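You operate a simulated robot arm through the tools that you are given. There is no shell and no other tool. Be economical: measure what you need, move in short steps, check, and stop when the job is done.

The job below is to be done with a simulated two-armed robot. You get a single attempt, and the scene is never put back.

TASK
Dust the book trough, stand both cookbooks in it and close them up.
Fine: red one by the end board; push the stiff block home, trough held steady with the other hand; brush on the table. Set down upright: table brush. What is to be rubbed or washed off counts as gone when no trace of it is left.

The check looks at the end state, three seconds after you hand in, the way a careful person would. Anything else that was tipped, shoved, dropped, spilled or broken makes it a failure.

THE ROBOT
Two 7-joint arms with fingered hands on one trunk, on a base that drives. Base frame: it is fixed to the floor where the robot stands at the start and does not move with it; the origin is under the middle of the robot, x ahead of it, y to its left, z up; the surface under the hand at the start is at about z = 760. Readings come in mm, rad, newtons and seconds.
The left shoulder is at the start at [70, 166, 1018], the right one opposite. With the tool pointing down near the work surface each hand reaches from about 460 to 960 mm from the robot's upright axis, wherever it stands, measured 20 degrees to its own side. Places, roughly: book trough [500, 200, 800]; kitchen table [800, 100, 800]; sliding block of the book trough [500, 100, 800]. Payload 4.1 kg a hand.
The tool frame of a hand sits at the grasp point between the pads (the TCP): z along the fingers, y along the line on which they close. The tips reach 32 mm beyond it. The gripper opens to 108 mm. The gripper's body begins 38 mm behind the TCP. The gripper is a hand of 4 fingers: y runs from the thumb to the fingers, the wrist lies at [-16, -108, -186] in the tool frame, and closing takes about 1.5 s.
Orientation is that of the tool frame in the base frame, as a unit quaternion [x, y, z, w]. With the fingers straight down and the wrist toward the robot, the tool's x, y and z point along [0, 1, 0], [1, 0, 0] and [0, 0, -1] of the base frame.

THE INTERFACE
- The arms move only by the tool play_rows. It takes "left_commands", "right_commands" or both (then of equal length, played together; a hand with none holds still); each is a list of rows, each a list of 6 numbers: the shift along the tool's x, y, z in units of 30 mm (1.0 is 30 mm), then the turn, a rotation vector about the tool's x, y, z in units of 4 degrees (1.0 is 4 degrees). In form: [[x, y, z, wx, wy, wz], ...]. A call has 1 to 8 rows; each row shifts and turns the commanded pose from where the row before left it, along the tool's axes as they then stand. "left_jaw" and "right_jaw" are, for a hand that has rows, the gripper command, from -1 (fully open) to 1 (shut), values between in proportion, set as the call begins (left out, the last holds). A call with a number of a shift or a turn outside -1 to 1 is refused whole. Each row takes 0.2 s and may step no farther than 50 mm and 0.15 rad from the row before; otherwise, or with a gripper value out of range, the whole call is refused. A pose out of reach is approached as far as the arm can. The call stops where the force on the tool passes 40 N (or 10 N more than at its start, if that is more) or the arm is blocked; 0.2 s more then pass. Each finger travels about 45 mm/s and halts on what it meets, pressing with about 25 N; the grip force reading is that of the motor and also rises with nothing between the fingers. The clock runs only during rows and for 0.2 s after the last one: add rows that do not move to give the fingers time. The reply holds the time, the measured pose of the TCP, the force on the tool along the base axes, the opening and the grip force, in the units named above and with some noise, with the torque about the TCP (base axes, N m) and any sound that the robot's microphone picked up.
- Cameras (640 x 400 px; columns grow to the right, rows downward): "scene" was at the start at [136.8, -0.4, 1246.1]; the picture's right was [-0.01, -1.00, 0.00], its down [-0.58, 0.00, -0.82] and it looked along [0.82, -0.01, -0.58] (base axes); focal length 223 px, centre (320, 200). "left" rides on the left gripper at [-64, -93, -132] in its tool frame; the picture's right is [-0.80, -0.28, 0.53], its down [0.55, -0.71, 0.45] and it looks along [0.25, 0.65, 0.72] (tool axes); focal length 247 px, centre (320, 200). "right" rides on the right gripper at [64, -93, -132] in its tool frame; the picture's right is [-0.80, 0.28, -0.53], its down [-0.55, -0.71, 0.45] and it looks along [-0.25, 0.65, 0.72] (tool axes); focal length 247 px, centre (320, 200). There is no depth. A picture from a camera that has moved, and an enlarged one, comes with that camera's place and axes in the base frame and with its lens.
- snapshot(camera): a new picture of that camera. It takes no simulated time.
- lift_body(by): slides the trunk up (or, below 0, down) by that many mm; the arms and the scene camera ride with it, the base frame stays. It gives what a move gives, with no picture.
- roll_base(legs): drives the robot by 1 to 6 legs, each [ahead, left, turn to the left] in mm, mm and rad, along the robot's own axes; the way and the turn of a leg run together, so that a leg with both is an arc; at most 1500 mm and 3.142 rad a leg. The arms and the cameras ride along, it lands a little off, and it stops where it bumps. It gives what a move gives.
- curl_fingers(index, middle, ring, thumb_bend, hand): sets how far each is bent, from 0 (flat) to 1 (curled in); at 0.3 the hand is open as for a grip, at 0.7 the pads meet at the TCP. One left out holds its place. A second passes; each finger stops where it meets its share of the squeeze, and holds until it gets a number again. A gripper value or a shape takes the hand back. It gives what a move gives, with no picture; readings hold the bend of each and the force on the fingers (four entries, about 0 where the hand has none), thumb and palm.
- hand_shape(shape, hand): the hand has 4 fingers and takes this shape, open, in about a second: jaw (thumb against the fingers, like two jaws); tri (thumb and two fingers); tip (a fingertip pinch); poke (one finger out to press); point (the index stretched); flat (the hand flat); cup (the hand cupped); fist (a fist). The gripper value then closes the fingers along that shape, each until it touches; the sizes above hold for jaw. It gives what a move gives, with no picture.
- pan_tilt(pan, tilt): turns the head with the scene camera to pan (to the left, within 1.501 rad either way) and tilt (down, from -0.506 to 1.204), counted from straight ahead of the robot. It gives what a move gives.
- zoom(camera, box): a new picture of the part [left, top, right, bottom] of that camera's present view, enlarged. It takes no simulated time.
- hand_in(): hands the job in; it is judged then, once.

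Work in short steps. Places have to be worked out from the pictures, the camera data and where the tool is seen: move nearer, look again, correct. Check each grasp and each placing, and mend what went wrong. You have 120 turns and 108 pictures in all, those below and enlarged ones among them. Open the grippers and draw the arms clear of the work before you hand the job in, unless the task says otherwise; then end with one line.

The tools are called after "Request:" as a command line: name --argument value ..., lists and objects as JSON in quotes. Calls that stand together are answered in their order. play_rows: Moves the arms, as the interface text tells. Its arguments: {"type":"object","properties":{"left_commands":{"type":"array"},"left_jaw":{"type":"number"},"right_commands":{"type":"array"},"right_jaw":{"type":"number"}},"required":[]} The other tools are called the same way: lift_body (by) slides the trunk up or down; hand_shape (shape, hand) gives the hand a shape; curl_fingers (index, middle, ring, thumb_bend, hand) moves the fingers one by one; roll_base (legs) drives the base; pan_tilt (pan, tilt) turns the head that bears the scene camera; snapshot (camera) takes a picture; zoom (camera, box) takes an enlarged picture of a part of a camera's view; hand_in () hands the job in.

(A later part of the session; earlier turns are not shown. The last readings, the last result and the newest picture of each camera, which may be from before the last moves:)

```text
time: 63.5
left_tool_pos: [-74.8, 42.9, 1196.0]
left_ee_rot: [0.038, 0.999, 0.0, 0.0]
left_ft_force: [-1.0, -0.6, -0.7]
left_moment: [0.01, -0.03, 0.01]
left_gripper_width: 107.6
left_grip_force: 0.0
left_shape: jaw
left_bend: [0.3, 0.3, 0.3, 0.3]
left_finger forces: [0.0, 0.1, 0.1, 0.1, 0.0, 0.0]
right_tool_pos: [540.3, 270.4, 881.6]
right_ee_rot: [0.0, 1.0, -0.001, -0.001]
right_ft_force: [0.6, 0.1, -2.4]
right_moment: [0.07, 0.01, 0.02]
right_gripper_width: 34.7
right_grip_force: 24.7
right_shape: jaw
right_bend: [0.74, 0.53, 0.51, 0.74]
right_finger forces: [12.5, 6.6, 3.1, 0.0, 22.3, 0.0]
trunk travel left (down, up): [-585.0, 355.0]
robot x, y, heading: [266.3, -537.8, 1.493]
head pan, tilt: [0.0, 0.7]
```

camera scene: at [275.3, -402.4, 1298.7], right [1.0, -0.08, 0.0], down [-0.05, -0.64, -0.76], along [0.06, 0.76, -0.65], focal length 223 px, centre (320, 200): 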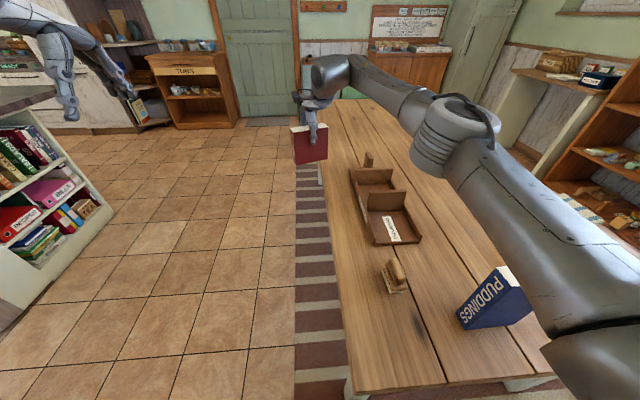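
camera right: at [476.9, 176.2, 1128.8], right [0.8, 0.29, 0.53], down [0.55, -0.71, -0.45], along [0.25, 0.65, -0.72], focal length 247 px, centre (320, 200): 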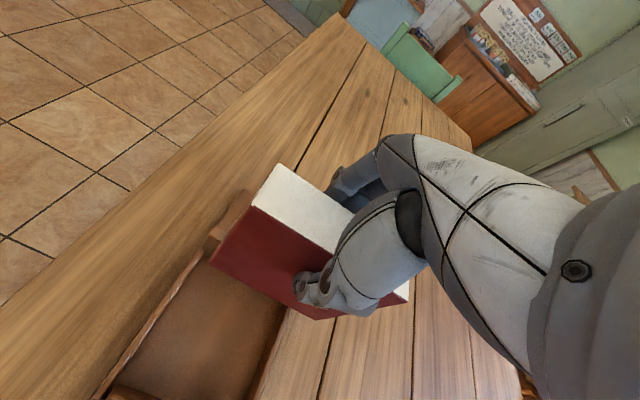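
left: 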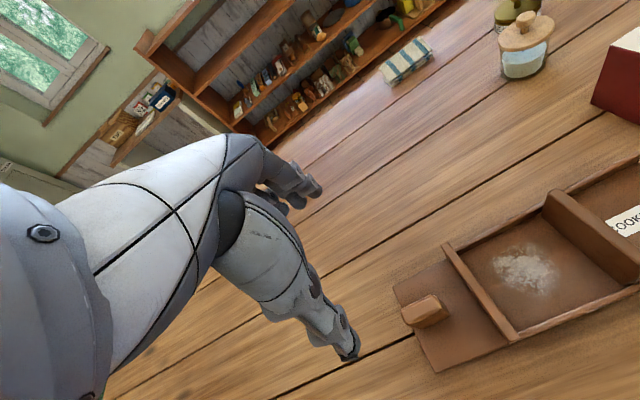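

No contact yet at 881.6; I go on in about 1.5 mm steps.

Request:
play_rows --right_commands '[[0, 0, 0.05, 0, 0, 0], [0, 0, 0.05, 0, 0, 0], [0, 0, 0.03, 0, 0, 0]]'

Request:
zoom --camera "scene" --box '[340, 110, 440, 225]'

Request:
zoom --camera "right" --box '[140, 140, 440, 400]'

```text
time: 64.3
left_tool_pos: [-76.2, 42.3, 1195.0]
left_ee_rot: [0.038, 0.999, 0.001, 0.0]
left_ft_force: [-0.9, -0.3, 0.3]
left_moment: [-0.02, -0.03, 0.02]
left_gripper_width: 107.7
left_grip_force: 0.0
left_shape: jaw
left_bend: [0.3, 0.3, 0.3, 0.3]
left_finger forces: [0.0, 0.0, 0.1, 0.1, 0.1, 0.0]
right_tool_pos: [540.3, 268.9, 877.7]
right_ee_rot: [0.0, 1.0, 0.001, 0.0]
right_ft_force: [1.2, 0.3, 7.0]
right_moment: [0.13, 0.0, -0.03]
right_gripper_width: 34.8
right_grip_force: 25.2
right_shape: jaw
right_bend: [0.74, 0.53, 0.51, 0.74]
right_finger forces: [16.0, 7.1, 3.2, 0.1, 23.0, 0.0]
trunk travel left (down, up): [-585.0, 355.0]
robot x, y, heading: [263.4, -538.7, 1.492]
head pan, tilt: [0.0, 0.7]
```

```text
3.48 times, centred on (390, 168) of scene
camera zoom: at [275.2, -403.7, 1299.1], right [1.0, -0.08, 0.0], down [-0.05, -0.64, -0.77], along [0.06, 0.76, -0.64], focal length 774 px, centre (76, 313)
```

zoom: 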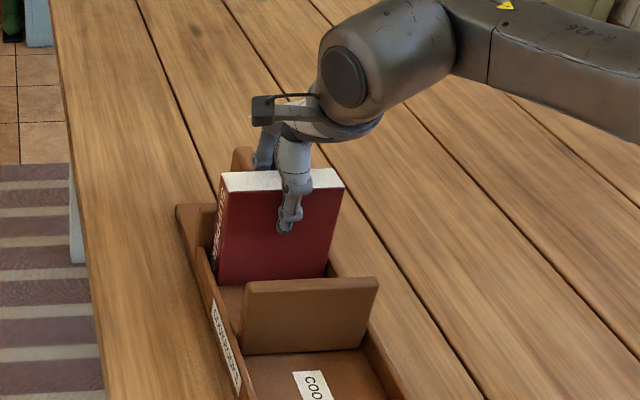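

```text
1.54 times, centred on (290, 270) of right
camera zoom: at [475.1, 176.6, 1010.3], right [0.8, 0.28, 0.53], down [0.55, -0.7, -0.45], along [0.25, 0.65, -0.72], focal length 380 px, centre (366, 92)
```

zoom: 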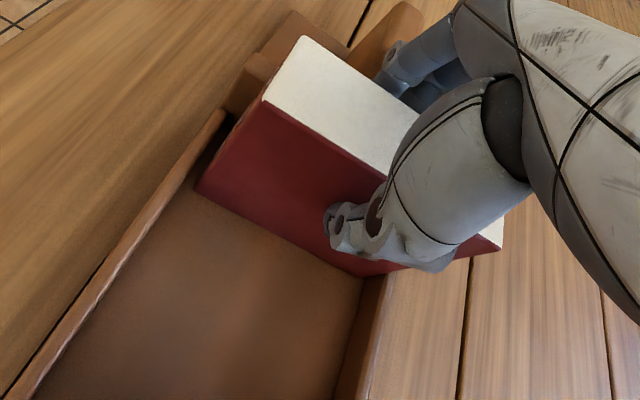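

The red book is seated (7 N at z 877.7). I ease off, open partway to ≈72 mm, then rise straight up.

Request:
play_rows --right_commands '[[0, 0, -0.03, 0, 0, 0], [0, 0, 0, 0, 0, 0], [0, 0, 0, 0, 0, 0], [0, 0, 0, 0, 0, 0], [0, 0, 0, 0, 0, 0], [0, 0, 0, 0, 0, 0]]' --right_jaw -0.35

Request:
play_rows --right_commands '[[0, 0, -0.4, 0, 0, 0], [0, 0, -0.6, 0, 0, 0], [0, 0, -0.8, 0, 0, 0], [0, 0, -1, 0, 0, 0], [0, 0, -1, 0, 0, 0], [0, 0, -1, 0, 0, 0], [0, 0, -1, 0, 0, 0], [0, 0, -1, 0, 0, 0]]'

Request:
zoom --camera "scene" --box '[340, 110, 440, 225]'

Request:
snapshot --camera "right"

```text
time: 65.7
left_tool_pos: [-75.4, 41.7, 1193.8]
left_ee_rot: [0.038, 0.999, 0.0, 0.001]
left_ft_force: [0.1, -0.2, 0.4]
left_moment: [0.05, 0.0, 0.04]
left_gripper_width: 107.7
left_grip_force: 0.0
left_shape: jaw
left_bend: [0.3, 0.3, 0.3, 0.3]
left_finger forces: [0.0, 0.1, 0.1, 0.0, 0.0, 0.1]
right_tool_pos: [541.1, 269.6, 877.6]
right_ee_rot: [-0.001, 1.0, -0.001, -0.001]
right_ft_force: [-1.5, 0.5, 0.1]
right_moment: [-0.01, -0.01, 0.02]
right_gripper_width: 72.4
right_grip_force: 0.1
right_shape: jaw
right_bend: [0.27, 0.38, 0.36, 0.63]
right_finger forces: [0.0, 0.0, 0.1, 0.1, 0.0, 0.0]
trunk travel left (down, up): [-585.0, 355.0]
robot x, y, heading: [267.7, -540.3, 1.494]
head pan, tilt: [0.0, 0.7]
```

```text
time: 67.5
left_tool_pos: [-76.4, 42.3, 1194.5]
left_ee_rot: [0.039, 0.999, 0.0, 0.001]
left_ft_force: [-0.1, -0.9, 0.4]
left_moment: [0.03, 0.02, 0.01]
left_gripper_width: 107.6
left_grip_force: 0.0
left_shape: jaw
left_bend: [0.3, 0.3, 0.3, 0.3]
left_finger forces: [0.0, 0.1, 0.0, 0.0, 0.1, 0.0]
right_tool_pos: [539.2, 268.9, 1081.6]
right_ee_rot: [-0.001, 1.0, 0.0, 0.0]
right_ft_force: [-0.6, 0.6, 0.4]
right_moment: [0.03, 0.05, 0.02]
right_gripper_width: 72.6
right_grip_force: 0.1
right_shape: jaw
right_bend: [0.27, 0.38, 0.36, 0.63]
right_finger forces: [0.0, 0.0, 0.0, 0.0, 0.0, 0.1]
trunk travel left (down, up): [-585.0, 355.0]
robot x, y, heading: [269.1, -540.0, 1.494]
head pan, tilt: [0.0, 0.7]
```

```text
3.48 times, centred on (390, 168) of scene
camera zoom: at [274.8, -403.5, 1298.9], right [1.0, -0.08, 0.0], down [-0.05, -0.64, -0.77], along [0.06, 0.76, -0.64], focal length 774 px, centre (76, 313)
```

zoom: 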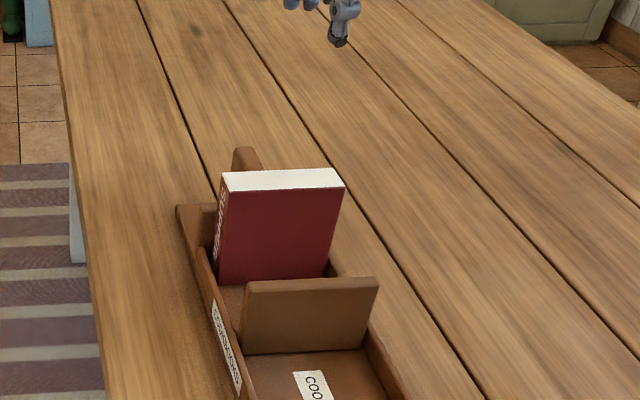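

```text
57 pictures are left
camera right: at [475.3, 175.9, 1214.8], right [0.8, 0.28, 0.53], down [0.55, -0.71, -0.45], along [0.25, 0.65, -0.72], focal length 247 px, centre (320, 200)
```

right: 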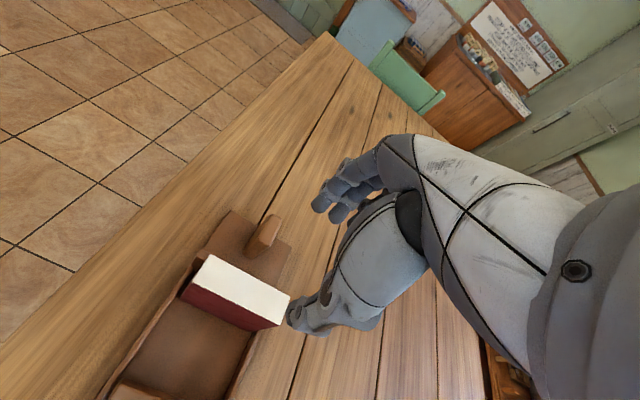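

The red book stands upright by the end board. I move the hand toward the blue book at (669,-217), staying at z≈1080.

Request:
play_rows --right_commands '[[-0.255, -0.953, 0, 0, 0, 0], [-0.255, -0.953, 0, 0, 0, 0], [-0.255, -0.953, 0, 0, 0, 0], [-0.255, -0.953, 0, 0, 0, 0], [-0.255, -0.953, 0, 0, 0, 0], [-0.255, -0.953, 0, 0, 0, 0], [-0.255, -0.953, 0, 0, 0, 0], [-0.255, -0.953, 0, 0, 0, 0]]' --right_jaw -1

Request:
play_rows --right_commands '[[-0.255, -0.953, 0, 0, 0, 0], [-0.255, -0.953, 0, 0, 0, 0], [-0.255, -0.953, 0, 0, 0, 0], [-0.255, -0.953, 0, 0, 0, 0], [-0.255, -0.953, 0, 0, 0, 0], [-0.255, -0.953, 0, 0, 0, 0], [-0.255, -0.953, 0, 0, 0, 0], [-0.255, -0.953, 0, 0, 0, 0]]'

Request:
snapshot --camera "right"

Request:
snapshot --camera "scene"

```text
time: 69.3
left_tool_pos: [-74.6, 40.7, 1195.2]
left_ee_rot: [0.039, 0.999, -0.001, 0.0]
left_ft_force: [-0.5, -0.1, 0.8]
left_moment: [0.04, -0.02, 0.01]
left_gripper_width: 107.6
left_grip_force: 0.0
left_shape: jaw
left_bend: [0.3, 0.3, 0.3, 0.3]
left_finger forces: [0.0, 0.1, 0.0, 0.1, 0.0, 0.0]
right_tool_pos: [601.9, 38.9, 1083.1]
right_ee_rot: [-0.001, 1.0, -0.001, -0.002]
right_ft_force: [0.8, -0.2, -0.4]
right_moment: [0.01, -0.01, -0.01]
right_gripper_width: 107.9
right_grip_force: 0.1
right_shape: jaw
right_bend: [0.3, 0.3, 0.3, 0.3]
right_finger forces: [0.0, 0.0, 0.0, 0.1, 0.0, 0.1]
trunk travel left (down, up): [-585.0, 355.0]
robot x, y, heading: [266.3, -539.2, 1.493]
head pan, tilt: [0.0, 0.7]
```

```text
time: 71.1
left_tool_pos: [-75.6, 40.3, 1196.2]
left_ee_rot: [0.038, 0.999, 0.001, -0.001]
left_ft_force: [0.7, -0.7, 0.3]
left_moment: [0.05, 0.03, 0.01]
left_gripper_width: 107.6
left_grip_force: 0.1
left_shape: jaw
left_bend: [0.3, 0.3, 0.3, 0.3]
left_finger forces: [0.0, 0.0, 0.1, 0.1, 0.0, 0.1]
right_tool_pos: [663.5, -189.0, 1082.1]
right_ee_rot: [0.0, 1.0, 0.001, -0.001]
right_ft_force: [0.2, -0.7, 0.3]
right_moment: [0.0, 0.01, 0.02]
right_gripper_width: 107.8
right_grip_force: 0.1
right_shape: jaw
right_bend: [0.3, 0.3, 0.3, 0.3]
right_finger forces: [0.1, 0.0, 0.0, 0.0, 0.0, 0.0]
trunk travel left (down, up): [-585.0, 355.0]
robot x, y, heading: [269.1, -537.1, 1.491]
head pan, tilt: [0.0, 0.7]
```

```text
56 pictures are left
camera right: at [598.2, -283.4, 1215.5], right [0.8, 0.28, 0.53], down [0.55, -0.7, -0.45], along [0.25, 0.65, -0.72], focal length 247 px, centre (320, 200)
```

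right: 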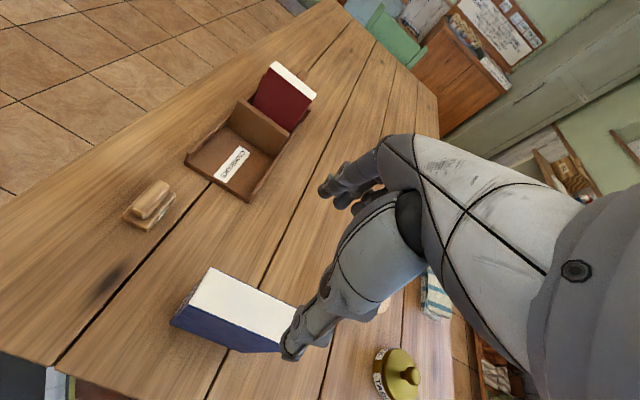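

```text
55 pictures are left
camera scene: at [275.3, -404.7, 1299.0], right [1.0, -0.08, 0.0], down [-0.05, -0.64, -0.77], along [0.06, 0.76, -0.64], focal length 223 px, centre (320, 200)
```

scene: 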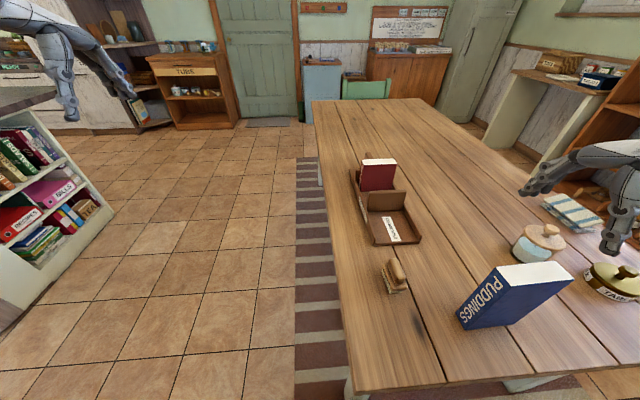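

The blue book's front top corners come out at (609,-200) and (610,-239), as measured before. I centre on it with a 1.7° yaw, descend to z≈930 and close.

Request:
play_rows --right_commands '[[-0.18, -0.97, 0, 0, 0, -0.43], [0, 0, 0.9, 0, 0, 0], [0, 0, 0.9, 0, 0, 0], [0, 0, 0.9, 0, 0, 0], [0, 0, 0.8, 0, 0, 0], [0, 0, 0.8, 0, 0, 0], [0, 0, 0.76, 0, 0, 0]]' --right_jaw -1

Request:
zoom --camera "right" --box '[140, 140, 440, 400]'

Request:
zoom --camera "scene" --box '[420, 180, 620, 360]'

```text
time: 72.7
left_tool_pos: [-74.6, 43.1, 1194.4]
left_ee_rot: [0.039, 0.999, -0.001, 0.0]
left_ft_force: [0.1, -0.2, 0.8]
left_moment: [-0.01, 0.0, -0.02]
left_gripper_width: 107.5
left_grip_force: 0.0
left_shape: jaw
left_bend: [0.3, 0.3, 0.3, 0.3]
left_finger forces: [0.0, 0.1, 0.1, 0.1, 0.0, 0.0]
right_tool_pos: [669.4, -218.3, 931.2]
right_ee_rot: [-0.014, 1.0, -0.001, -0.001]
right_ft_force: [0.0, 0.0, -0.3]
right_moment: [0.0, 0.04, 0.01]
right_gripper_width: 107.7
right_grip_force: 0.2
right_shape: jaw
right_bend: [0.3, 0.3, 0.3, 0.3]
right_finger forces: [0.0, 0.1, 0.0, 0.1, 0.1, 0.0]
trunk travel left (down, up): [-585.0, 355.0]
robot x, y, heading: [266.2, -536.8, 1.497]
head pan, tilt: [0.0, 0.7]
```

```text
1.54 times, centred on (290, 270) of right
camera zoom: at [607.9, -312.3, 1062.2], right [0.79, 0.31, 0.53], down [0.57, -0.69, -0.45], along [0.23, 0.66, -0.72], focal length 380 px, centre (366, 92)
```

zoom: 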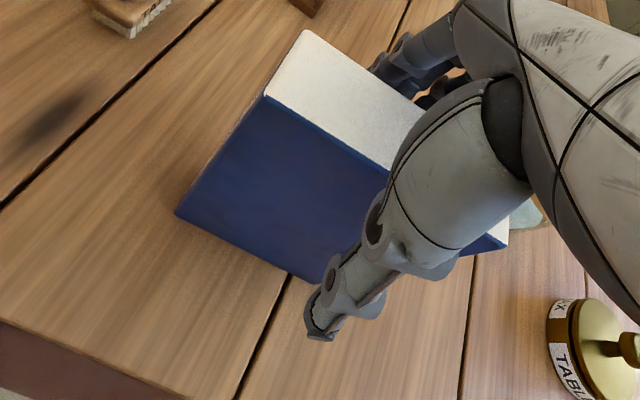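

```text
2.22 times, centred on (520, 270) of scene
camera zoom: at [275.8, -402.1, 1298.7], right [1.0, -0.08, 0.0], down [-0.05, -0.64, -0.76], along [0.06, 0.76, -0.64], focal length 495 px, centre (-124, 44)
```

zoom: 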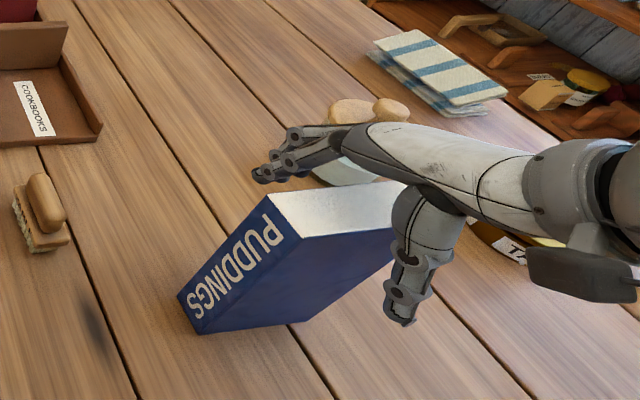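

The fingers straddle the book symmetrically. Closing.

Request:
play_rows --right_commands '[[0, 0, 0, 0, 0, 0], [0, 0, 0, 0, 0, 0], [0, 0, 0, 0, 0, 0], [0, 0, 0, 0, 0, 0], [0, 0, 0, 0, 0, 0], [0, 0, 0, 0, 0, 0], [0, 0, 0, 0, 0, 0], [0, 0, 0, 0, 0, 0]]' --right_jaw 1

Request:
zoom --camera "right" --box '[140, 140, 440, 400]'

```text
time: 74.5
left_tool_pos: [-76.3, 41.7, 1194.5]
left_ee_rot: [0.038, 0.999, 0.0, 0.001]
left_ft_force: [0.4, 0.4, -0.6]
left_moment: [0.0, 0.0, 0.01]
left_gripper_width: 107.6
left_grip_force: 0.0
left_shape: jaw
left_bend: [0.3, 0.3, 0.3, 0.3]
left_finger forces: [0.1, 0.1, 0.0, 0.0, 0.0, 0.1]
right_tool_pos: [669.5, -217.8, 929.7]
right_ee_rot: [-0.016, 1.0, -0.001, -0.001]
right_ft_force: [0.2, -0.2, 0.8]
right_moment: [0.03, 0.01, 0.01]
right_gripper_width: 35.1
right_grip_force: 24.7
right_shape: jaw
right_bend: [0.74, 0.53, 0.51, 0.74]
right_finger forces: [12.6, 6.8, 3.1, 0.0, 22.3, 0.1]
trunk travel left (down, up): [-585.0, 355.0]
robot x, y, heading: [267.9, -538.9, 1.495]
head pan, tilt: [0.0, 0.7]
```

```text
1.54 times, centred on (290, 270) of right
camera zoom: at [607.7, -312.8, 1062.7], right [0.79, 0.31, 0.53], down [0.57, -0.69, -0.45], along [0.23, 0.66, -0.72], focal length 380 px, centre (366, 92)
```

zoom: 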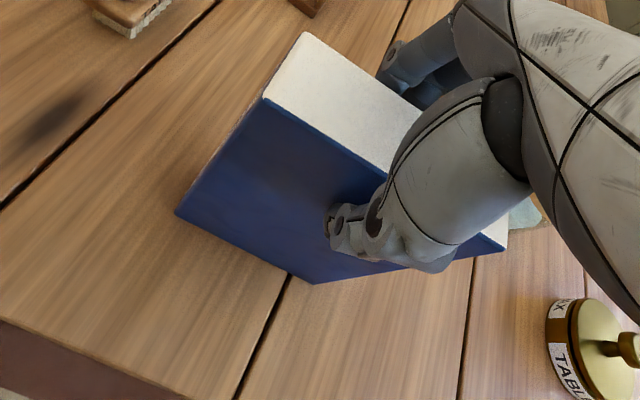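

Held firmly. I lift it ≈135 mm, taking the yaw back out, and check.

Request:
play_rows --right_commands '[[0, 0, -0.5, 0, 0, 0], [0, 0, -0.8, 0, 0, 0], [0, 0, -0.8, 0, 0, 0.22], [0, 0, -0.8, 0, 0, 0.23], [0, 0, -0.8, 0, 0, 0], [0, 0, -0.8, 0, 0, 0]]'

Request:
play_rows --right_commands '[[0.27, 0.927, 0, 0, 0, 0], [0.27, 0.927, 0, 0, 0, 0], [0.27, 0.927, 0, 0, 0, 0], [0.27, 0.927, 0, 0, 0, 0], [0.27, 0.927, 0, 0, 0, 0], [0.27, 0.927, 0, 0, 0, 0], [0.27, 0.927, 0, 0, 0, 0], [0.27, 0.927, 0, 0, 0, 0]]'

Request:
snapshot --camera "scene"

```text
time: 75.9
left_tool_pos: [-74.3, 42.3, 1194.5]
left_ee_rot: [0.04, 0.999, 0.0, 0.0]
left_ft_force: [-0.2, -0.5, 0.3]
left_moment: [0.01, -0.01, 0.0]
left_gripper_width: 107.6
left_grip_force: 0.1
left_shape: jaw
left_bend: [0.3, 0.3, 0.3, 0.3]
left_finger forces: [0.1, 0.1, 0.0, 0.0, 0.0, 0.0]
right_tool_pos: [669.5, -217.1, 1064.9]
right_ee_rot: [-0.001, 1.0, -0.001, -0.001]
right_ft_force: [-0.2, -0.4, -3.1]
right_moment: [0.0, 0.01, 0.0]
right_gripper_width: 34.9
right_grip_force: 24.7
right_shape: jaw
right_bend: [0.74, 0.53, 0.51, 0.74]
right_finger forces: [12.6, 6.7, 3.1, 0.0, 22.4, 0.0]
trunk travel left (down, up): [-585.0, 355.0]
robot x, y, heading: [269.4, -539.6, 1.491]
head pan, tilt: [0.0, 0.7]
```

```text
time: 77.7
left_tool_pos: [-75.0, 42.9, 1194.3]
left_ee_rot: [0.038, 0.999, -0.001, 0.001]
left_ft_force: [-0.9, 0.2, -0.2]
left_moment: [-0.03, -0.01, 0.05]
left_gripper_width: 107.4
left_grip_force: 0.0
left_shape: jaw
left_bend: [0.3, 0.3, 0.3, 0.3]
left_finger forces: [0.0, 0.1, 0.1, 0.0, 0.0, 0.0]
right_tool_pos: [604.4, 9.3, 1062.1]
right_ee_rot: [0.001, 1.0, -0.001, 0.0]
right_ft_force: [0.2, 0.3, -3.7]
right_moment: [-0.03, -0.01, -0.03]
right_gripper_width: 35.2
right_grip_force: 24.7
right_shape: jaw
right_bend: [0.74, 0.53, 0.51, 0.74]
right_finger forces: [12.8, 6.8, 3.2, 0.0, 22.8, 0.0]
trunk travel left (down, up): [-585.0, 355.0]
robot x, y, heading: [267.5, -537.0, 1.494]
head pan, tilt: [0.0, 0.7]
```

```text
51 pictures are left
camera scene: at [275.0, -401.3, 1298.6], right [1.0, -0.08, 0.0], down [-0.05, -0.64, -0.76], along [0.06, 0.76, -0.65], focal length 223 px, centre (320, 200)
```

scene: 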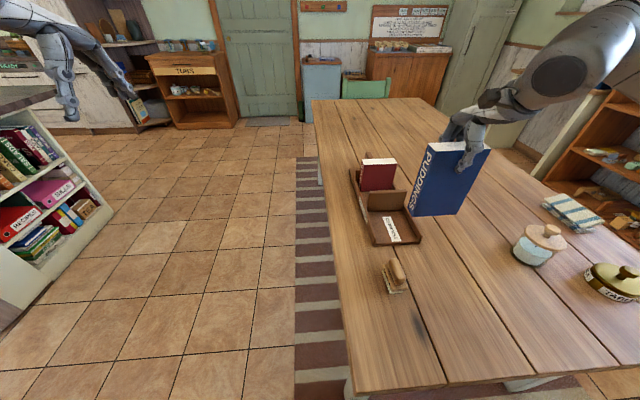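

The blue book hangs straight. I continue to (541,222), between the red book and the block.

Request:
play_rows --right_commands '[[0.265, 0.885, 0, 0, 0, 0], [0.265, 0.885, 0, 0, 0, 0], [0.265, 0.885, 0, 0, 0, 0], [0.265, 0.885, 0, 0, 0, 0], [0.265, 0.885, 0, 0, 0, 0], [0.265, 0.885, 0, 0, 0, 0], [0.265, 0.885, 0, 0, 0, 0], [0.265, 0.885, 0, 0, 0, 0]]'

Request:
zoom --camera "scene" --box '[330, 80, 450, 230]'

Request:
zoom --camera "right" --box '[140, 140, 440, 400]'

```text
time: 79.5
left_tool_pos: [-76.2, 44.4, 1193.9]
left_ee_rot: [0.038, 0.999, -0.001, 0.001]
left_ft_force: [0.2, -0.2, -0.8]
left_moment: [0.0, -0.04, -0.03]
left_gripper_width: 107.5
left_grip_force: 0.1
left_shape: jaw
left_bend: [0.3, 0.3, 0.3, 0.3]
left_finger forces: [0.0, 0.1, 0.1, 0.1, 0.0, 0.0]
right_tool_pos: [540.5, 220.1, 1061.8]
right_ee_rot: [0.0, 1.0, -0.001, 0.0]
right_ft_force: [-0.8, 0.6, -4.1]
right_moment: [-0.01, -0.05, -0.03]
right_gripper_width: 35.2
right_grip_force: 24.7
right_shape: jaw
right_bend: [0.74, 0.53, 0.51, 0.74]
right_finger forces: [12.6, 6.9, 3.2, 0.0, 22.7, 0.0]
trunk travel left (down, up): [-585.0, 355.0]
robot x, y, heading: [267.2, -534.3, 1.492]
head pan, tilt: [0.0, 0.7]
```

```text
2.67 times, centred on (390, 155) of scene
camera zoom: at [274.8, -401.3, 1298.6], right [1.0, -0.08, 0.0], down [-0.05, -0.64, -0.76], along [0.06, 0.76, -0.65], focal length 594 px, centre (133, 320)
```

zoom: 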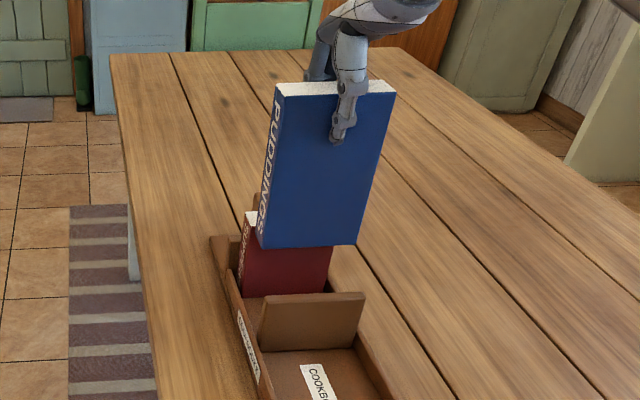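

```text
1.54 times, centred on (290, 270) of right
camera zoom: at [475.3, 127.7, 1194.3], right [0.8, 0.28, 0.53], down [0.55, -0.71, -0.45], along [0.25, 0.65, -0.72], focal length 380 px, centre (366, 92)
```

zoom: 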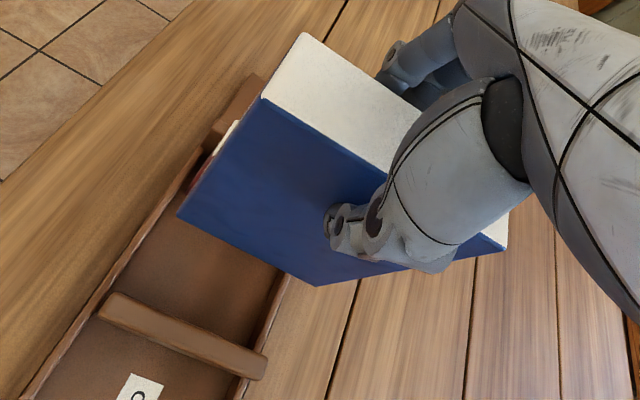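

Book spans x≈483–600, right face y≈203, well inside the bay. I lower to just above the rails and check.

Request:
play_rows --right_commands '[[0.05, 0, 0.8, 0, 0, 0], [0, 0, 0.8, 0, 0, 0], [0, 0, 0.75, 0, 0, 0], [0, 0, 0.45, 0, 0, 0]]'

Request:
zoom --camera "right" --box '[100, 120, 440, 400]'

Request:
zoom --camera "scene" --box '[330, 100, 450, 230]'

```text
time: 80.5
left_tool_pos: [-74.6, 42.7, 1194.8]
left_ee_rot: [0.038, 0.999, -0.001, 0.0]
left_ft_force: [-0.4, 0.0, -0.1]
left_moment: [0.0, 0.0, -0.05]
left_gripper_width: 107.6
left_grip_force: 0.0
left_shape: jaw
left_bend: [0.3, 0.3, 0.3, 0.3]
left_finger forces: [0.0, 0.0, 0.0, 0.0, 0.1, 0.0]
right_tool_pos: [541.1, 219.4, 977.8]
right_ee_rot: [0.0, 1.0, -0.001, -0.002]
right_ft_force: [-0.3, -0.7, -3.3]
right_moment: [0.03, 0.01, -0.01]
right_gripper_width: 35.0
right_grip_force: 25.1
right_shape: jaw
right_bend: [0.74, 0.53, 0.51, 0.74]
right_finger forces: [12.8, 6.8, 3.2, 0.0, 22.7, 0.0]
trunk travel left (down, up): [-585.0, 355.0]
robot x, y, heading: [267.8, -537.9, 1.495]
head pan, tilt: [0.0, 0.7]
```

```text
1.43 times, centred on (270, 260) of right
camera zoom: at [475.5, 126.3, 1111.8], right [0.8, 0.28, 0.53], down [0.55, -0.71, -0.45], along [0.25, 0.65, -0.72], focal length 353 px, centre (391, 114)
```

zoom: 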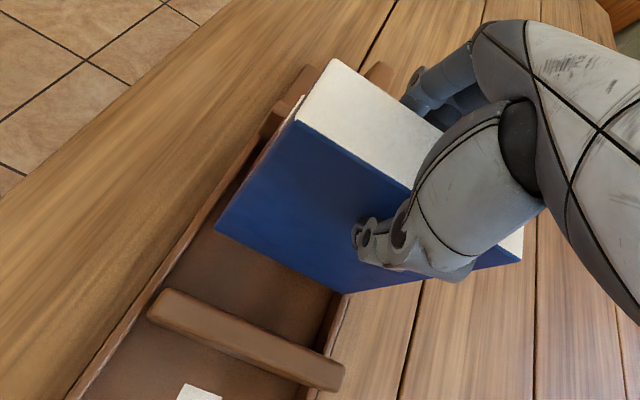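

```text
3.08 times, centred on (390, 165) of scene
camera zoom: at [275.6, -402.0, 1298.7], right [1.0, -0.08, 0.0], down [-0.05, -0.64, -0.76], along [0.06, 0.76, -0.64], focal length 685 px, centre (105, 308)
```

zoom: 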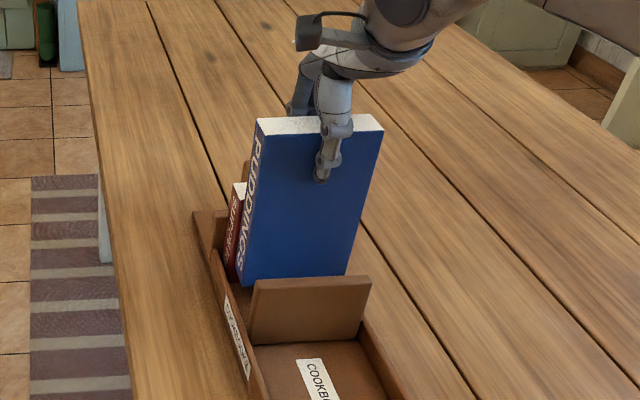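

The book sits about 2 mm toward the back rail; I shift it 2 mm forward (−x) and lower until it seats.

Request:
play_rows --right_commands '[[0.07, 0, 0.2, 0, 0, 0], [0, 0, 0.4, 0, 0, 0], [0, 0, 0.3, 0, 0, 0], [0, 0, 0.07, 0, 0, 0], [0, 0, 0.06, 0, 0, 0], [0, 0, 0.05, 0, 0, 0], [0, 0, 0.04, 0, 0, 0]]'

```text
time: 82.1
left_tool_pos: [-75.2, 43.3, 1194.6]
left_ee_rot: [0.038, 0.999, -0.001, 0.0]
left_ft_force: [0.4, 0.9, 1.0]
left_moment: [0.0, 0.01, -0.02]
left_gripper_width: 107.4
left_grip_force: 0.1
left_shape: jaw
left_bend: [0.3, 0.3, 0.3, 0.3]
left_finger forces: [0.1, 0.0, 0.0, 0.0, 0.0, 0.0]
right_tool_pos: [536.6, 220.2, 946.4]
right_ee_rot: [0.0, 1.0, -0.002, -0.001]
right_ft_force: [-0.6, 0.2, -4.2]
right_moment: [0.01, 0.0, 0.0]
right_gripper_width: 35.0
right_grip_force: 25.4
right_shape: jaw
right_bend: [0.74, 0.53, 0.51, 0.74]
right_finger forces: [12.8, 6.9, 3.1, 0.0, 22.7, 0.0]
trunk travel left (down, up): [-585.0, 355.0]
robot x, y, heading: [264.1, -536.9, 1.495]
head pan, tilt: [0.0, 0.7]
```

Request:
play_rows --right_commands '[[0, 0, 0.05, 0, 0, 0], [0, 0, 0.04, 0, 0, 0], [0, 0, 0.03, 0, 0, 0]]'

Request:
zoom --camera "right" --box '[100, 120, 440, 400]'

Request:
zoom --camera "scene" --box '[330, 100, 450, 230]'

```text
time: 82.9
left_tool_pos: [-75.2, 41.5, 1196.3]
left_ee_rot: [0.038, 0.999, 0.001, 0.001]
left_ft_force: [-0.6, -0.3, 0.5]
left_moment: [0.0, -0.01, -0.01]
left_gripper_width: 107.7
left_grip_force: 0.0
left_shape: jaw
left_bend: [0.3, 0.3, 0.3, 0.3]
left_finger forces: [0.0, 0.0, 0.0, 0.0, 0.0, 0.0]
right_tool_pos: [537.5, 218.5, 945.4]
right_ee_rot: [0.0, 1.0, 0.0, -0.001]
right_ft_force: [1.3, 1.0, 4.8]
right_moment: [0.01, 0.01, -0.02]
right_gripper_width: 35.4
right_grip_force: 25.3
right_shape: jaw
right_bend: [0.74, 0.53, 0.51, 0.74]
right_finger forces: [13.4, 7.2, 3.5, 0.1, 23.3, 0.1]
trunk travel left (down, up): [-585.0, 355.0]
robot x, y, heading: [261.5, -540.0, 1.491]
head pan, tilt: [0.0, 0.7]
```

```text
1.43 times, centred on (270, 260) of right
camera zoom: at [472.3, 126.2, 1077.2], right [0.8, 0.28, 0.53], down [0.55, -0.71, -0.45], along [0.25, 0.65, -0.72], focal length 353 px, centre (391, 114)
```

zoom: 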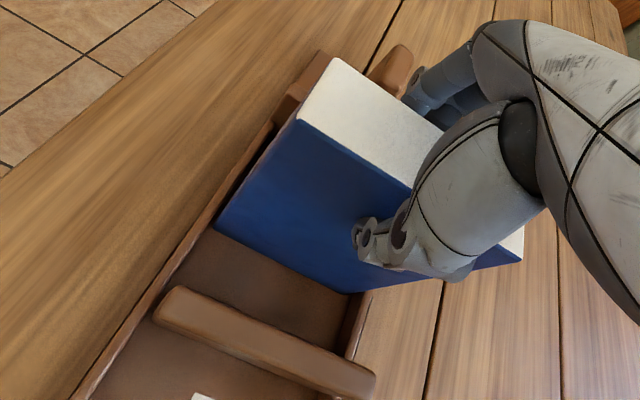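

```text
3.08 times, centred on (390, 165) of scene
camera zoom: at [275.3, -403.4, 1299.0], right [1.0, -0.08, 0.0], down [-0.05, -0.64, -0.77], along [0.06, 0.76, -0.64], focal length 685 px, centre (105, 308)
```

zoom: 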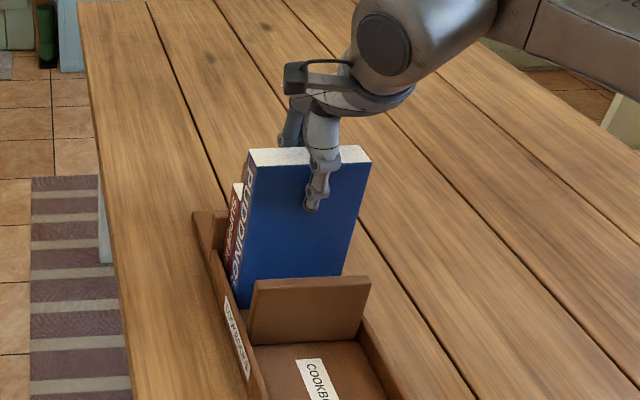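

Seated at z 945 with about 5 N. I ease off, open, and rise above it.

Request:
play_rows --right_commands '[[0, 0, -0.03, 0, 0, 0], [0, 0, 0, 0, 0, 0], [0, 0, 0, 0, 0, 0], [0, 0, 0, 0, 0, 0], [0, 0, 0, 0, 0, 0], [0, 0, 0, 0, 0, 0]]' --right_jaw -0.35

Request:
play_rows --right_commands '[[0, 0, -0.4, 0, 0, 0], [0, 0, -0.6, 0, 0, 0], [0, 0, -0.8, 0, 0, 0], [0, 0, -1, 0, 0, 0], [0, 0, -1, 0, 0, 0]]'

Request:
zoom --camera "scene" --box '[330, 100, 450, 260]'

```text
time: 84.3
left_tool_pos: [-75.4, 43.0, 1195.0]
left_ee_rot: [0.038, 0.999, 0.0, 0.001]
left_ft_force: [0.5, 0.4, 0.9]
left_moment: [0.01, -0.03, 0.01]
left_gripper_width: 108.0
left_grip_force: 0.0
left_shape: jaw
left_bend: [0.3, 0.3, 0.3, 0.3]
left_finger forces: [0.0, 0.0, 0.0, 0.1, 0.0, 0.0]
right_tool_pos: [537.6, 219.1, 945.8]
right_ee_rot: [0.0, 1.0, -0.001, -0.001]
right_ft_force: [-0.3, -0.6, -0.6]
right_moment: [-0.05, -0.02, -0.04]
right_gripper_width: 72.8
right_grip_force: 0.1
right_shape: jaw
right_bend: [0.27, 0.38, 0.36, 0.63]
right_finger forces: [0.0, 0.0, 0.0, 0.0, 0.1, 0.0]
trunk travel left (down, up): [-585.0, 355.0]
robot x, y, heading: [267.2, -539.3, 1.497]
head pan, tilt: [0.0, 0.7]
```

```text
time: 85.5
left_tool_pos: [-75.9, 42.0, 1194.4]
left_ee_rot: [0.038, 0.999, -0.001, 0.001]
left_ft_force: [0.0, -0.4, -0.4]
left_moment: [0.03, -0.01, 0.02]
left_gripper_width: 107.7
left_grip_force: 0.1
left_shape: jaw
left_bend: [0.3, 0.3, 0.3, 0.3]
left_finger forces: [0.1, 0.0, 0.1, 0.0, 0.0, 0.0]
right_tool_pos: [534.5, 217.9, 1059.4]
right_ee_rot: [-0.001, 1.0, 0.0, 0.0]
right_ft_force: [-0.3, -0.1, 0.3]
right_moment: [0.0, 0.02, 0.01]
right_gripper_width: 72.5
right_grip_force: 0.1
right_shape: jaw
right_bend: [0.27, 0.38, 0.36, 0.63]
right_finger forces: [0.1, 0.0, 0.0, 0.0, 0.0, 0.0]
trunk travel left (down, up): [-585.0, 355.0]
robot x, y, heading: [267.1, -538.6, 1.498]
head pan, tilt: [0.0, 0.7]
```

```text
2.50 times, centred on (390, 180) of scene
camera zoom: at [274.9, -403.3, 1298.8], right [1.0, -0.08, 0.0], down [-0.05, -0.64, -0.77], along [0.06, 0.76, -0.64], focal length 557 px, centre (145, 250)
```

zoom: 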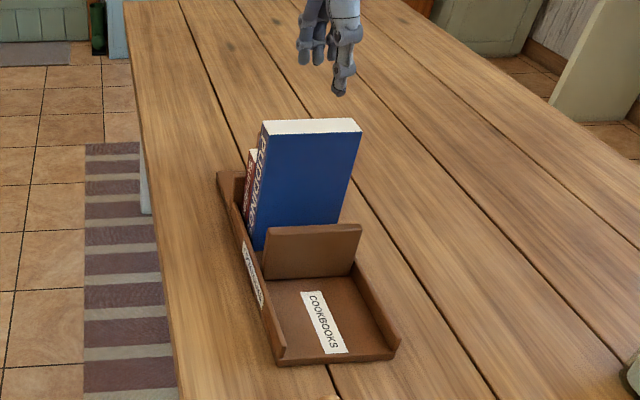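

Both books stand in the bay. For the push I'll return to the front of the table, facing the trough, so the left hand can hold it: slide left, turn to heading 0, slide along, then approach.

Request:
roll_base --legs '[[0, 400, 0], [0, 0, -1.494], [0, 740, 0]]'

Request:
pan_tilt --pan 0.0 --tilt 0.7

Request:
snapshot --camera "scene"

```text
time: 95.2
left_tool_pos: [383.0, 634.9, 1194.9]
left_ee_rot: [0.694, 0.72, 0.0, 0.0]
left_ft_force: [0.2, 0.1, 0.8]
left_moment: [-0.02, -0.01, 0.01]
left_gripper_width: 107.7
left_grip_force: 0.0
left_shape: jaw
left_bend: [0.3, 0.3, 0.3, 0.3]
left_finger forces: [0.1, 0.0, 0.0, 0.0, 0.1, 0.0]
right_tool_pos: [625.3, 48.4, 1058.7]
right_ee_rot: [0.666, 0.746, 0.0, -0.002]
right_ft_force: [-0.1, -0.4, -0.4]
right_moment: [-0.02, -0.01, 0.04]
right_gripper_width: 72.5
right_grip_force: 0.1
right_shape: jaw
right_bend: [0.27, 0.38, 0.36, 0.63]
right_finger forces: [0.0, 0.0, 0.0, 0.0, 0.0, 0.0]
trunk travel left (down, up): [-585.0, 355.0]
robot x, y, heading: [-158.7, 229.4, 0.034]
head pan, tilt: [0.0, 0.7]
```

```text
time: 95.8
left_tool_pos: [382.2, 635.2, 1195.3]
left_ee_rot: [0.694, 0.72, 0.0, 0.001]
left_ft_force: [0.2, -0.4, 0.3]
left_moment: [-0.03, -0.01, 0.04]
left_gripper_width: 107.4
left_grip_force: 0.0
left_shape: jaw
left_bend: [0.3, 0.3, 0.3, 0.3]
left_finger forces: [0.0, 0.0, 0.0, 0.1, 0.0, 0.0]
right_tool_pos: [626.4, 48.7, 1059.2]
right_ee_rot: [0.667, 0.745, 0.0, -0.001]
right_ft_force: [-0.2, -0.3, -0.2]
right_moment: [-0.02, 0.04, -0.02]
right_gripper_width: 72.6
right_grip_force: 0.0
right_shape: jaw
right_bend: [0.27, 0.38, 0.36, 0.63]
right_finger forces: [0.1, 0.0, 0.0, 0.1, 0.0, 0.0]
trunk travel left (down, up): [-585.0, 355.0]
robot x, y, heading: [-155.2, 228.4, 0.031]
head pan, tilt: [0.0, 0.7]
```

```text
43 pictures are left
camera scene: at [-21.8, 235.0, 1298.8], right [0.04, -1.0, 0.0], down [-0.64, -0.02, -0.76], along [0.76, 0.03, -0.64], focal length 223 px, centre (320, 200)
```

scene: 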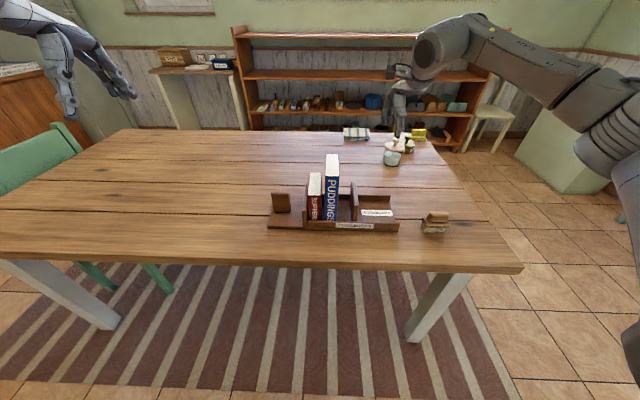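

In front of the table, both books upright. I drive 130 mm ahead and take an enlarged view of the trough and its knob.

Request:
roll_base --legs '[[130, 0, -0.03]]'

Request:
pan_tilt --pan 0.0 --tilt 0.8

Request:
zoom --camera "scene" --box '[230, 110, 430, 260]'

```text
time: 97.1
left_tool_pos: [524.5, 619.7, 1195.7]
left_ee_rot: [0.705, 0.709, 0.0, 0.0]
left_ft_force: [0.3, -0.6, -0.5]
left_moment: [0.03, 0.02, -0.02]
left_gripper_width: 107.3
left_grip_force: 0.1
left_shape: jaw
left_bend: [0.3, 0.3, 0.3, 0.3]
left_finger forces: [0.1, 0.0, 0.0, 0.1, 0.0, 0.0]
right_tool_pos: [748.6, 27.6, 1059.7]
right_ee_rot: [0.677, 0.736, 0.0, -0.001]
right_ft_force: [0.0, 0.1, 0.1]
right_moment: [-0.01, 0.03, 0.0]
right_gripper_width: 72.8
right_grip_force: 0.1
right_shape: jaw
right_bend: [0.27, 0.38, 0.36, 0.63]
right_finger forces: [0.0, 0.0, 0.0, 0.0, 0.1, 0.0]
trunk travel left (down, up): [-585.0, 355.0]
robot x, y, heading: [-25.2, 229.9, 0.009]
head pan, tilt: [0.0, 0.7]
```

```text
time: 97.7
left_tool_pos: [524.3, 619.1, 1194.1]
left_ee_rot: [0.705, 0.709, 0.0, 0.0]
left_ft_force: [0.5, 0.8, 0.2]
left_moment: [-0.02, 0.04, 0.0]
left_gripper_width: 107.6
left_grip_force: 0.1
left_shape: jaw
left_bend: [0.3, 0.3, 0.3, 0.3]
left_finger forces: [0.1, 0.0, 0.0, 0.0, 0.1, 0.1]
right_tool_pos: [748.5, 26.2, 1059.0]
right_ee_rot: [0.677, 0.736, 0.0, -0.001]
right_ft_force: [0.5, 0.1, 0.2]
right_moment: [0.04, 0.0, 0.02]
right_gripper_width: 72.6
right_grip_force: 0.0
right_shape: jaw
right_bend: [0.27, 0.38, 0.36, 0.63]
right_finger forces: [0.1, 0.1, 0.0, 0.1, 0.1, 0.1]
trunk travel left (down, up): [-585.0, 355.0]
robot x, y, heading: [-27.1, 234.8, 0.007]
head pan, tilt: [0.0, 0.799]
```

```text
2.67 times, centred on (330, 185) of scene
camera zoom: at [103.9, 233.2, 1290.5], right [0.0, -1.0, 0.0], down [-0.72, 0.0, -0.7], along [0.7, 0.0, -0.72], focal length 594 px, centre (293, 240)
```

zoom: 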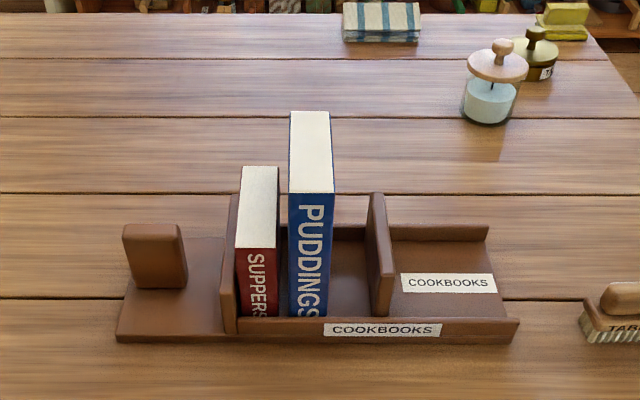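

The knob is a plate 20 mm thick in x (530–549), 56 mm wide (y 352–408), top z≈859: ideal for the left hand's normal grip along x. I move the left hand above it.

Request:
play_rows --left_commands '[[-0.996, 0.065, 0.85, 0, 0, 0], [-0.996, 0.065, 0.85, 0, 0, 0], [-0.996, 0.065, 0.85, 0, 0, 0], [-0.996, 0.065, 0.85, 0, 0, 0], [-0.996, 0.065, 0.85, 0, 0, 0], [-0.996, 0.065, 0.85, 0, 0, 0], [-0.996, 0.065, 0.85, 0, 0, 0], [-0.996, 0.065, 0.85, 0, 0, 0]]' --left_jaw -1

Request:
hand_shape --shape "flat" --hand "right"

Request:
snapshot --camera "scene"

Request:
snapshot --camera "left"

Request:
snapshot --camera "right"

```text
time: 99.5
left_tool_pos: [541.6, 380.2, 990.1]
left_ee_rot: [0.705, 0.709, 0.0, 0.0]
left_ft_force: [0.4, -0.4, 0.2]
left_moment: [0.03, 0.02, 0.01]
left_gripper_width: 107.6
left_grip_force: 0.1
left_shape: jaw
left_bend: [0.3, 0.3, 0.3, 0.3]
left_finger forces: [0.1, 0.0, 0.1, 0.0, 0.1, 0.1]
right_tool_pos: [750.2, 25.7, 1057.5]
right_ee_rot: [0.677, 0.736, 0.0, -0.001]
right_ft_force: [0.1, 0.0, -0.2]
right_moment: [-0.01, -0.01, -0.01]
right_gripper_width: 72.8
right_grip_force: 0.2
right_shape: jaw
right_bend: [0.27, 0.38, 0.36, 0.63]
right_finger forces: [0.1, 0.0, 0.0, 0.0, 0.1, 0.1]
trunk travel left (down, up): [-585.0, 355.0]
robot x, y, heading: [-26.0, 234.1, 0.003]
head pan, tilt: [0.0, 0.799]
```

```text
time: 100.4
left_tool_pos: [540.7, 381.6, 990.7]
left_ee_rot: [0.705, 0.709, 0.0, 0.0]
left_ft_force: [0.3, -0.5, -0.1]
left_moment: [0.03, -0.02, 0.01]
left_gripper_width: 107.6
left_grip_force: 0.1
left_shape: jaw
left_bend: [0.3, 0.3, 0.3, 0.3]
left_finger forces: [0.0, 0.0, 0.1, 0.0, 0.0, 0.0]
right_tool_pos: [749.4, 26.9, 1060.2]
right_ee_rot: [0.677, 0.736, 0.0, 0.0]
right_ft_force: [0.4, -0.3, -0.1]
right_moment: [0.0, 0.01, 0.01]
right_gripper_width: 103.7
right_grip_force: 0.1
right_shape: flat
right_bend: [0.0, 0.0, 0.0, 0.39]
right_finger forces: [0.0, 0.0, 0.0, 0.0, 0.0, 0.1]
trunk travel left (down, up): [-585.0, 355.0]
robot x, y, heading: [-26.7, 233.8, 0.004]
head pan, tilt: [0.0, 0.799]
```

```text
41 pictures are left
camera scene: at [103.4, 233.0, 1290.6], right [0.0, -1.0, 0.0], down [-0.72, 0.0, -0.7], along [0.7, 0.0, -0.72], focal length 223 px, centre (320, 200)
```

scene: 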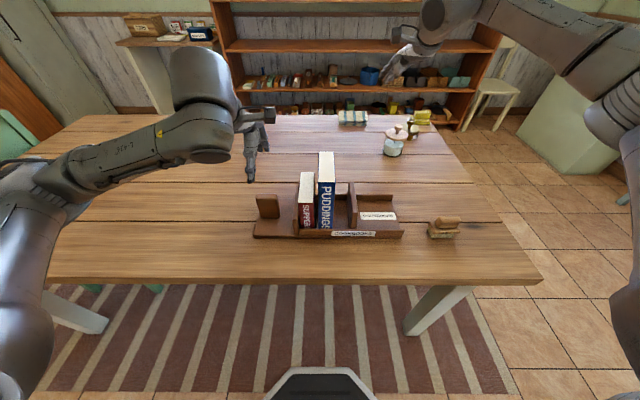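

```text
40 pictures are left
camera left: at [448.5, 316.0, 1121.6], right [-0.28, -0.8, -0.53], down [-0.71, 0.55, -0.45], along [0.65, 0.25, -0.72], focal length 247 px, centre (320, 200)
```

left: 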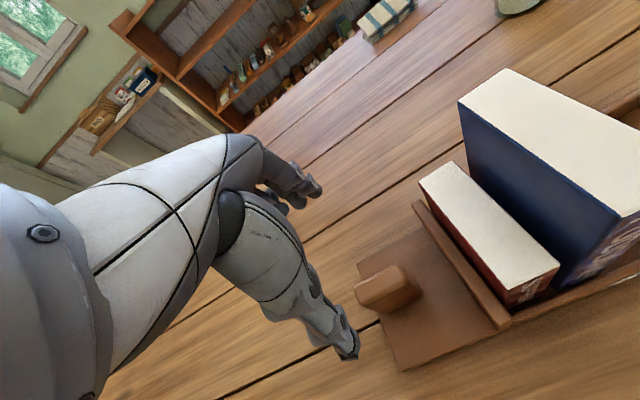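

```text
39 pictures are left
camera right: at [651.2, 82.8, 1191.2], right [0.35, -0.77, 0.53], down [-0.66, -0.6, -0.45], along [0.67, -0.19, -0.72], focal length 247 px, centre (320, 200)
```

right: 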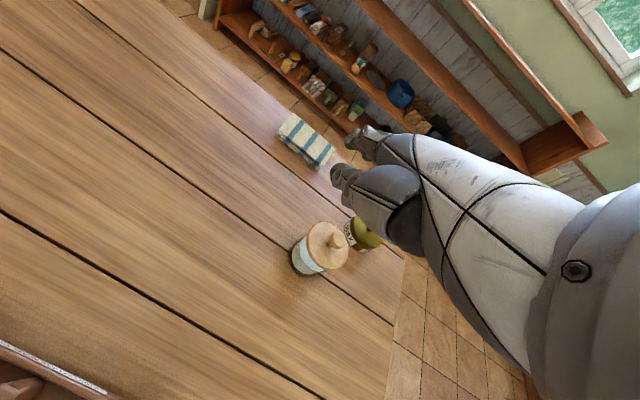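

Left hand hovers over the knob. I lower it to z≈832 around the plate and look before closing; meanwhile the right hand goes back to jaw shape.

Request:
play_rows --left_commands '[[-0.05, -0.12, 0.9, 0, 0, 0], [-0.05, 0, 0.9, 0, 0, 0], [0, 0, 0.9, 0, 0, 0], [0, 0, 0.9, 0, 0, 0], [0, 0, 0.9, 0, 0, 0], [0, 0, 0.75, 0, 0, 0]]'

Request:
hand_shape --shape "jaw" --hand "right"

Request:
zoom --camera "left" --box '[200, 140, 520, 400]'

Request:
zoom --camera "scene" --box '[210, 130, 410, 250]'

```text
time: 101.8
left_tool_pos: [539.9, 378.8, 832.5]
left_ee_rot: [0.705, 0.709, 0.0, 0.0]
left_ft_force: [-0.4, -0.5, 1.0]
left_moment: [-0.02, 0.02, 0.04]
left_gripper_width: 107.7
left_grip_force: 0.1
left_shape: jaw
left_bend: [0.3, 0.3, 0.3, 0.3]
left_finger forces: [0.0, 0.0, 0.0, 0.0, 0.1, 0.0]
right_tool_pos: [749.7, 26.9, 1059.5]
right_ee_rot: [0.678, 0.735, 0.0, -0.001]
right_ft_force: [0.0, 0.4, -0.4]
right_moment: [0.01, -0.02, 0.03]
right_gripper_width: 103.9
right_grip_force: 0.1
right_shape: flat
right_bend: [0.0, 0.0, 0.0, 0.39]
right_finger forces: [0.0, 0.0, 0.0, 0.0, 0.1, 0.0]
trunk travel left (down, up): [-585.0, 355.0]
robot x, y, heading: [-23.8, 232.7, 0.004]
head pan, tilt: [0.0, 0.799]
```

```text
time: 102.7
left_tool_pos: [539.9, 379.0, 833.5]
left_ee_rot: [0.705, 0.709, -0.001, 0.0]
left_ft_force: [0.0, -0.1, -1.1]
left_moment: [0.0, 0.0, 0.02]
left_gripper_width: 107.5
left_grip_force: 0.0
left_shape: jaw
left_bend: [0.3, 0.3, 0.3, 0.3]
left_finger forces: [0.1, 0.0, 0.0, 0.1, 0.1, 0.1]
right_tool_pos: [749.4, 26.7, 1058.7]
right_ee_rot: [0.678, 0.735, 0.0, -0.001]
right_ft_force: [0.0, -0.4, 0.1]
right_moment: [-0.03, -0.01, 0.0]
right_gripper_width: 107.6
right_grip_force: 0.1
right_shape: jaw
right_bend: [0.3, 0.3, 0.3, 0.3]
right_finger forces: [0.0, 0.1, 0.0, 0.0, 0.0, 0.1]
trunk travel left (down, up): [-585.0, 355.0]
robot x, y, heading: [-23.4, 233.7, 0.006]
head pan, tilt: [0.0, 0.799]
```

```text
1.54 times, centred on (360, 270) of left
camera zoom: at [446.3, 313.7, 964.3], right [-0.28, -0.8, -0.53], down [-0.71, 0.55, -0.45], along [0.65, 0.25, -0.72], focal length 380 px, centre (258, 92)
```

zoom: 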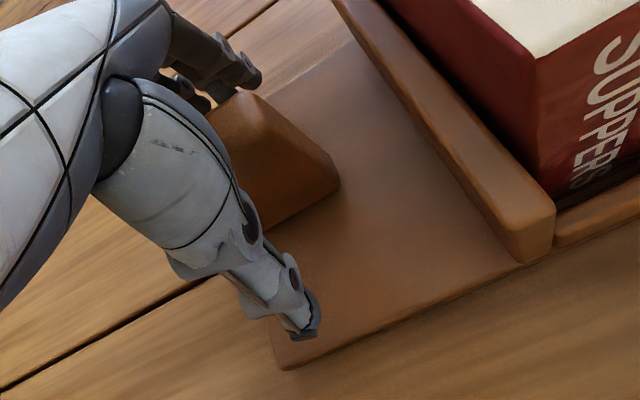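

```text
3.20 times, centred on (310, 190) of scene
camera zoom: at [103.3, 233.1, 1290.6], right [0.0, -1.0, 0.0], down [-0.72, 0.0, -0.7], along [0.7, 0.0, -0.72], focal length 712 px, centre (352, 232)
```

zoom: 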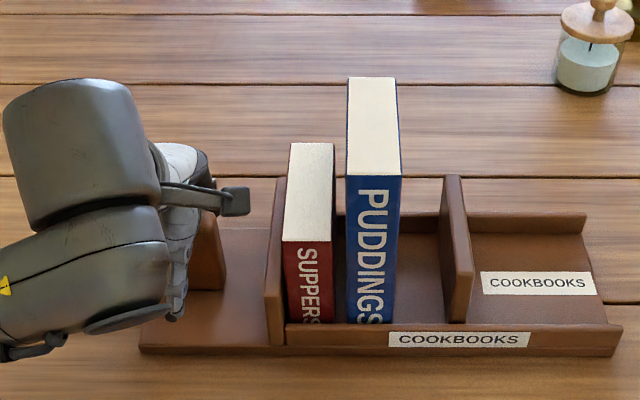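

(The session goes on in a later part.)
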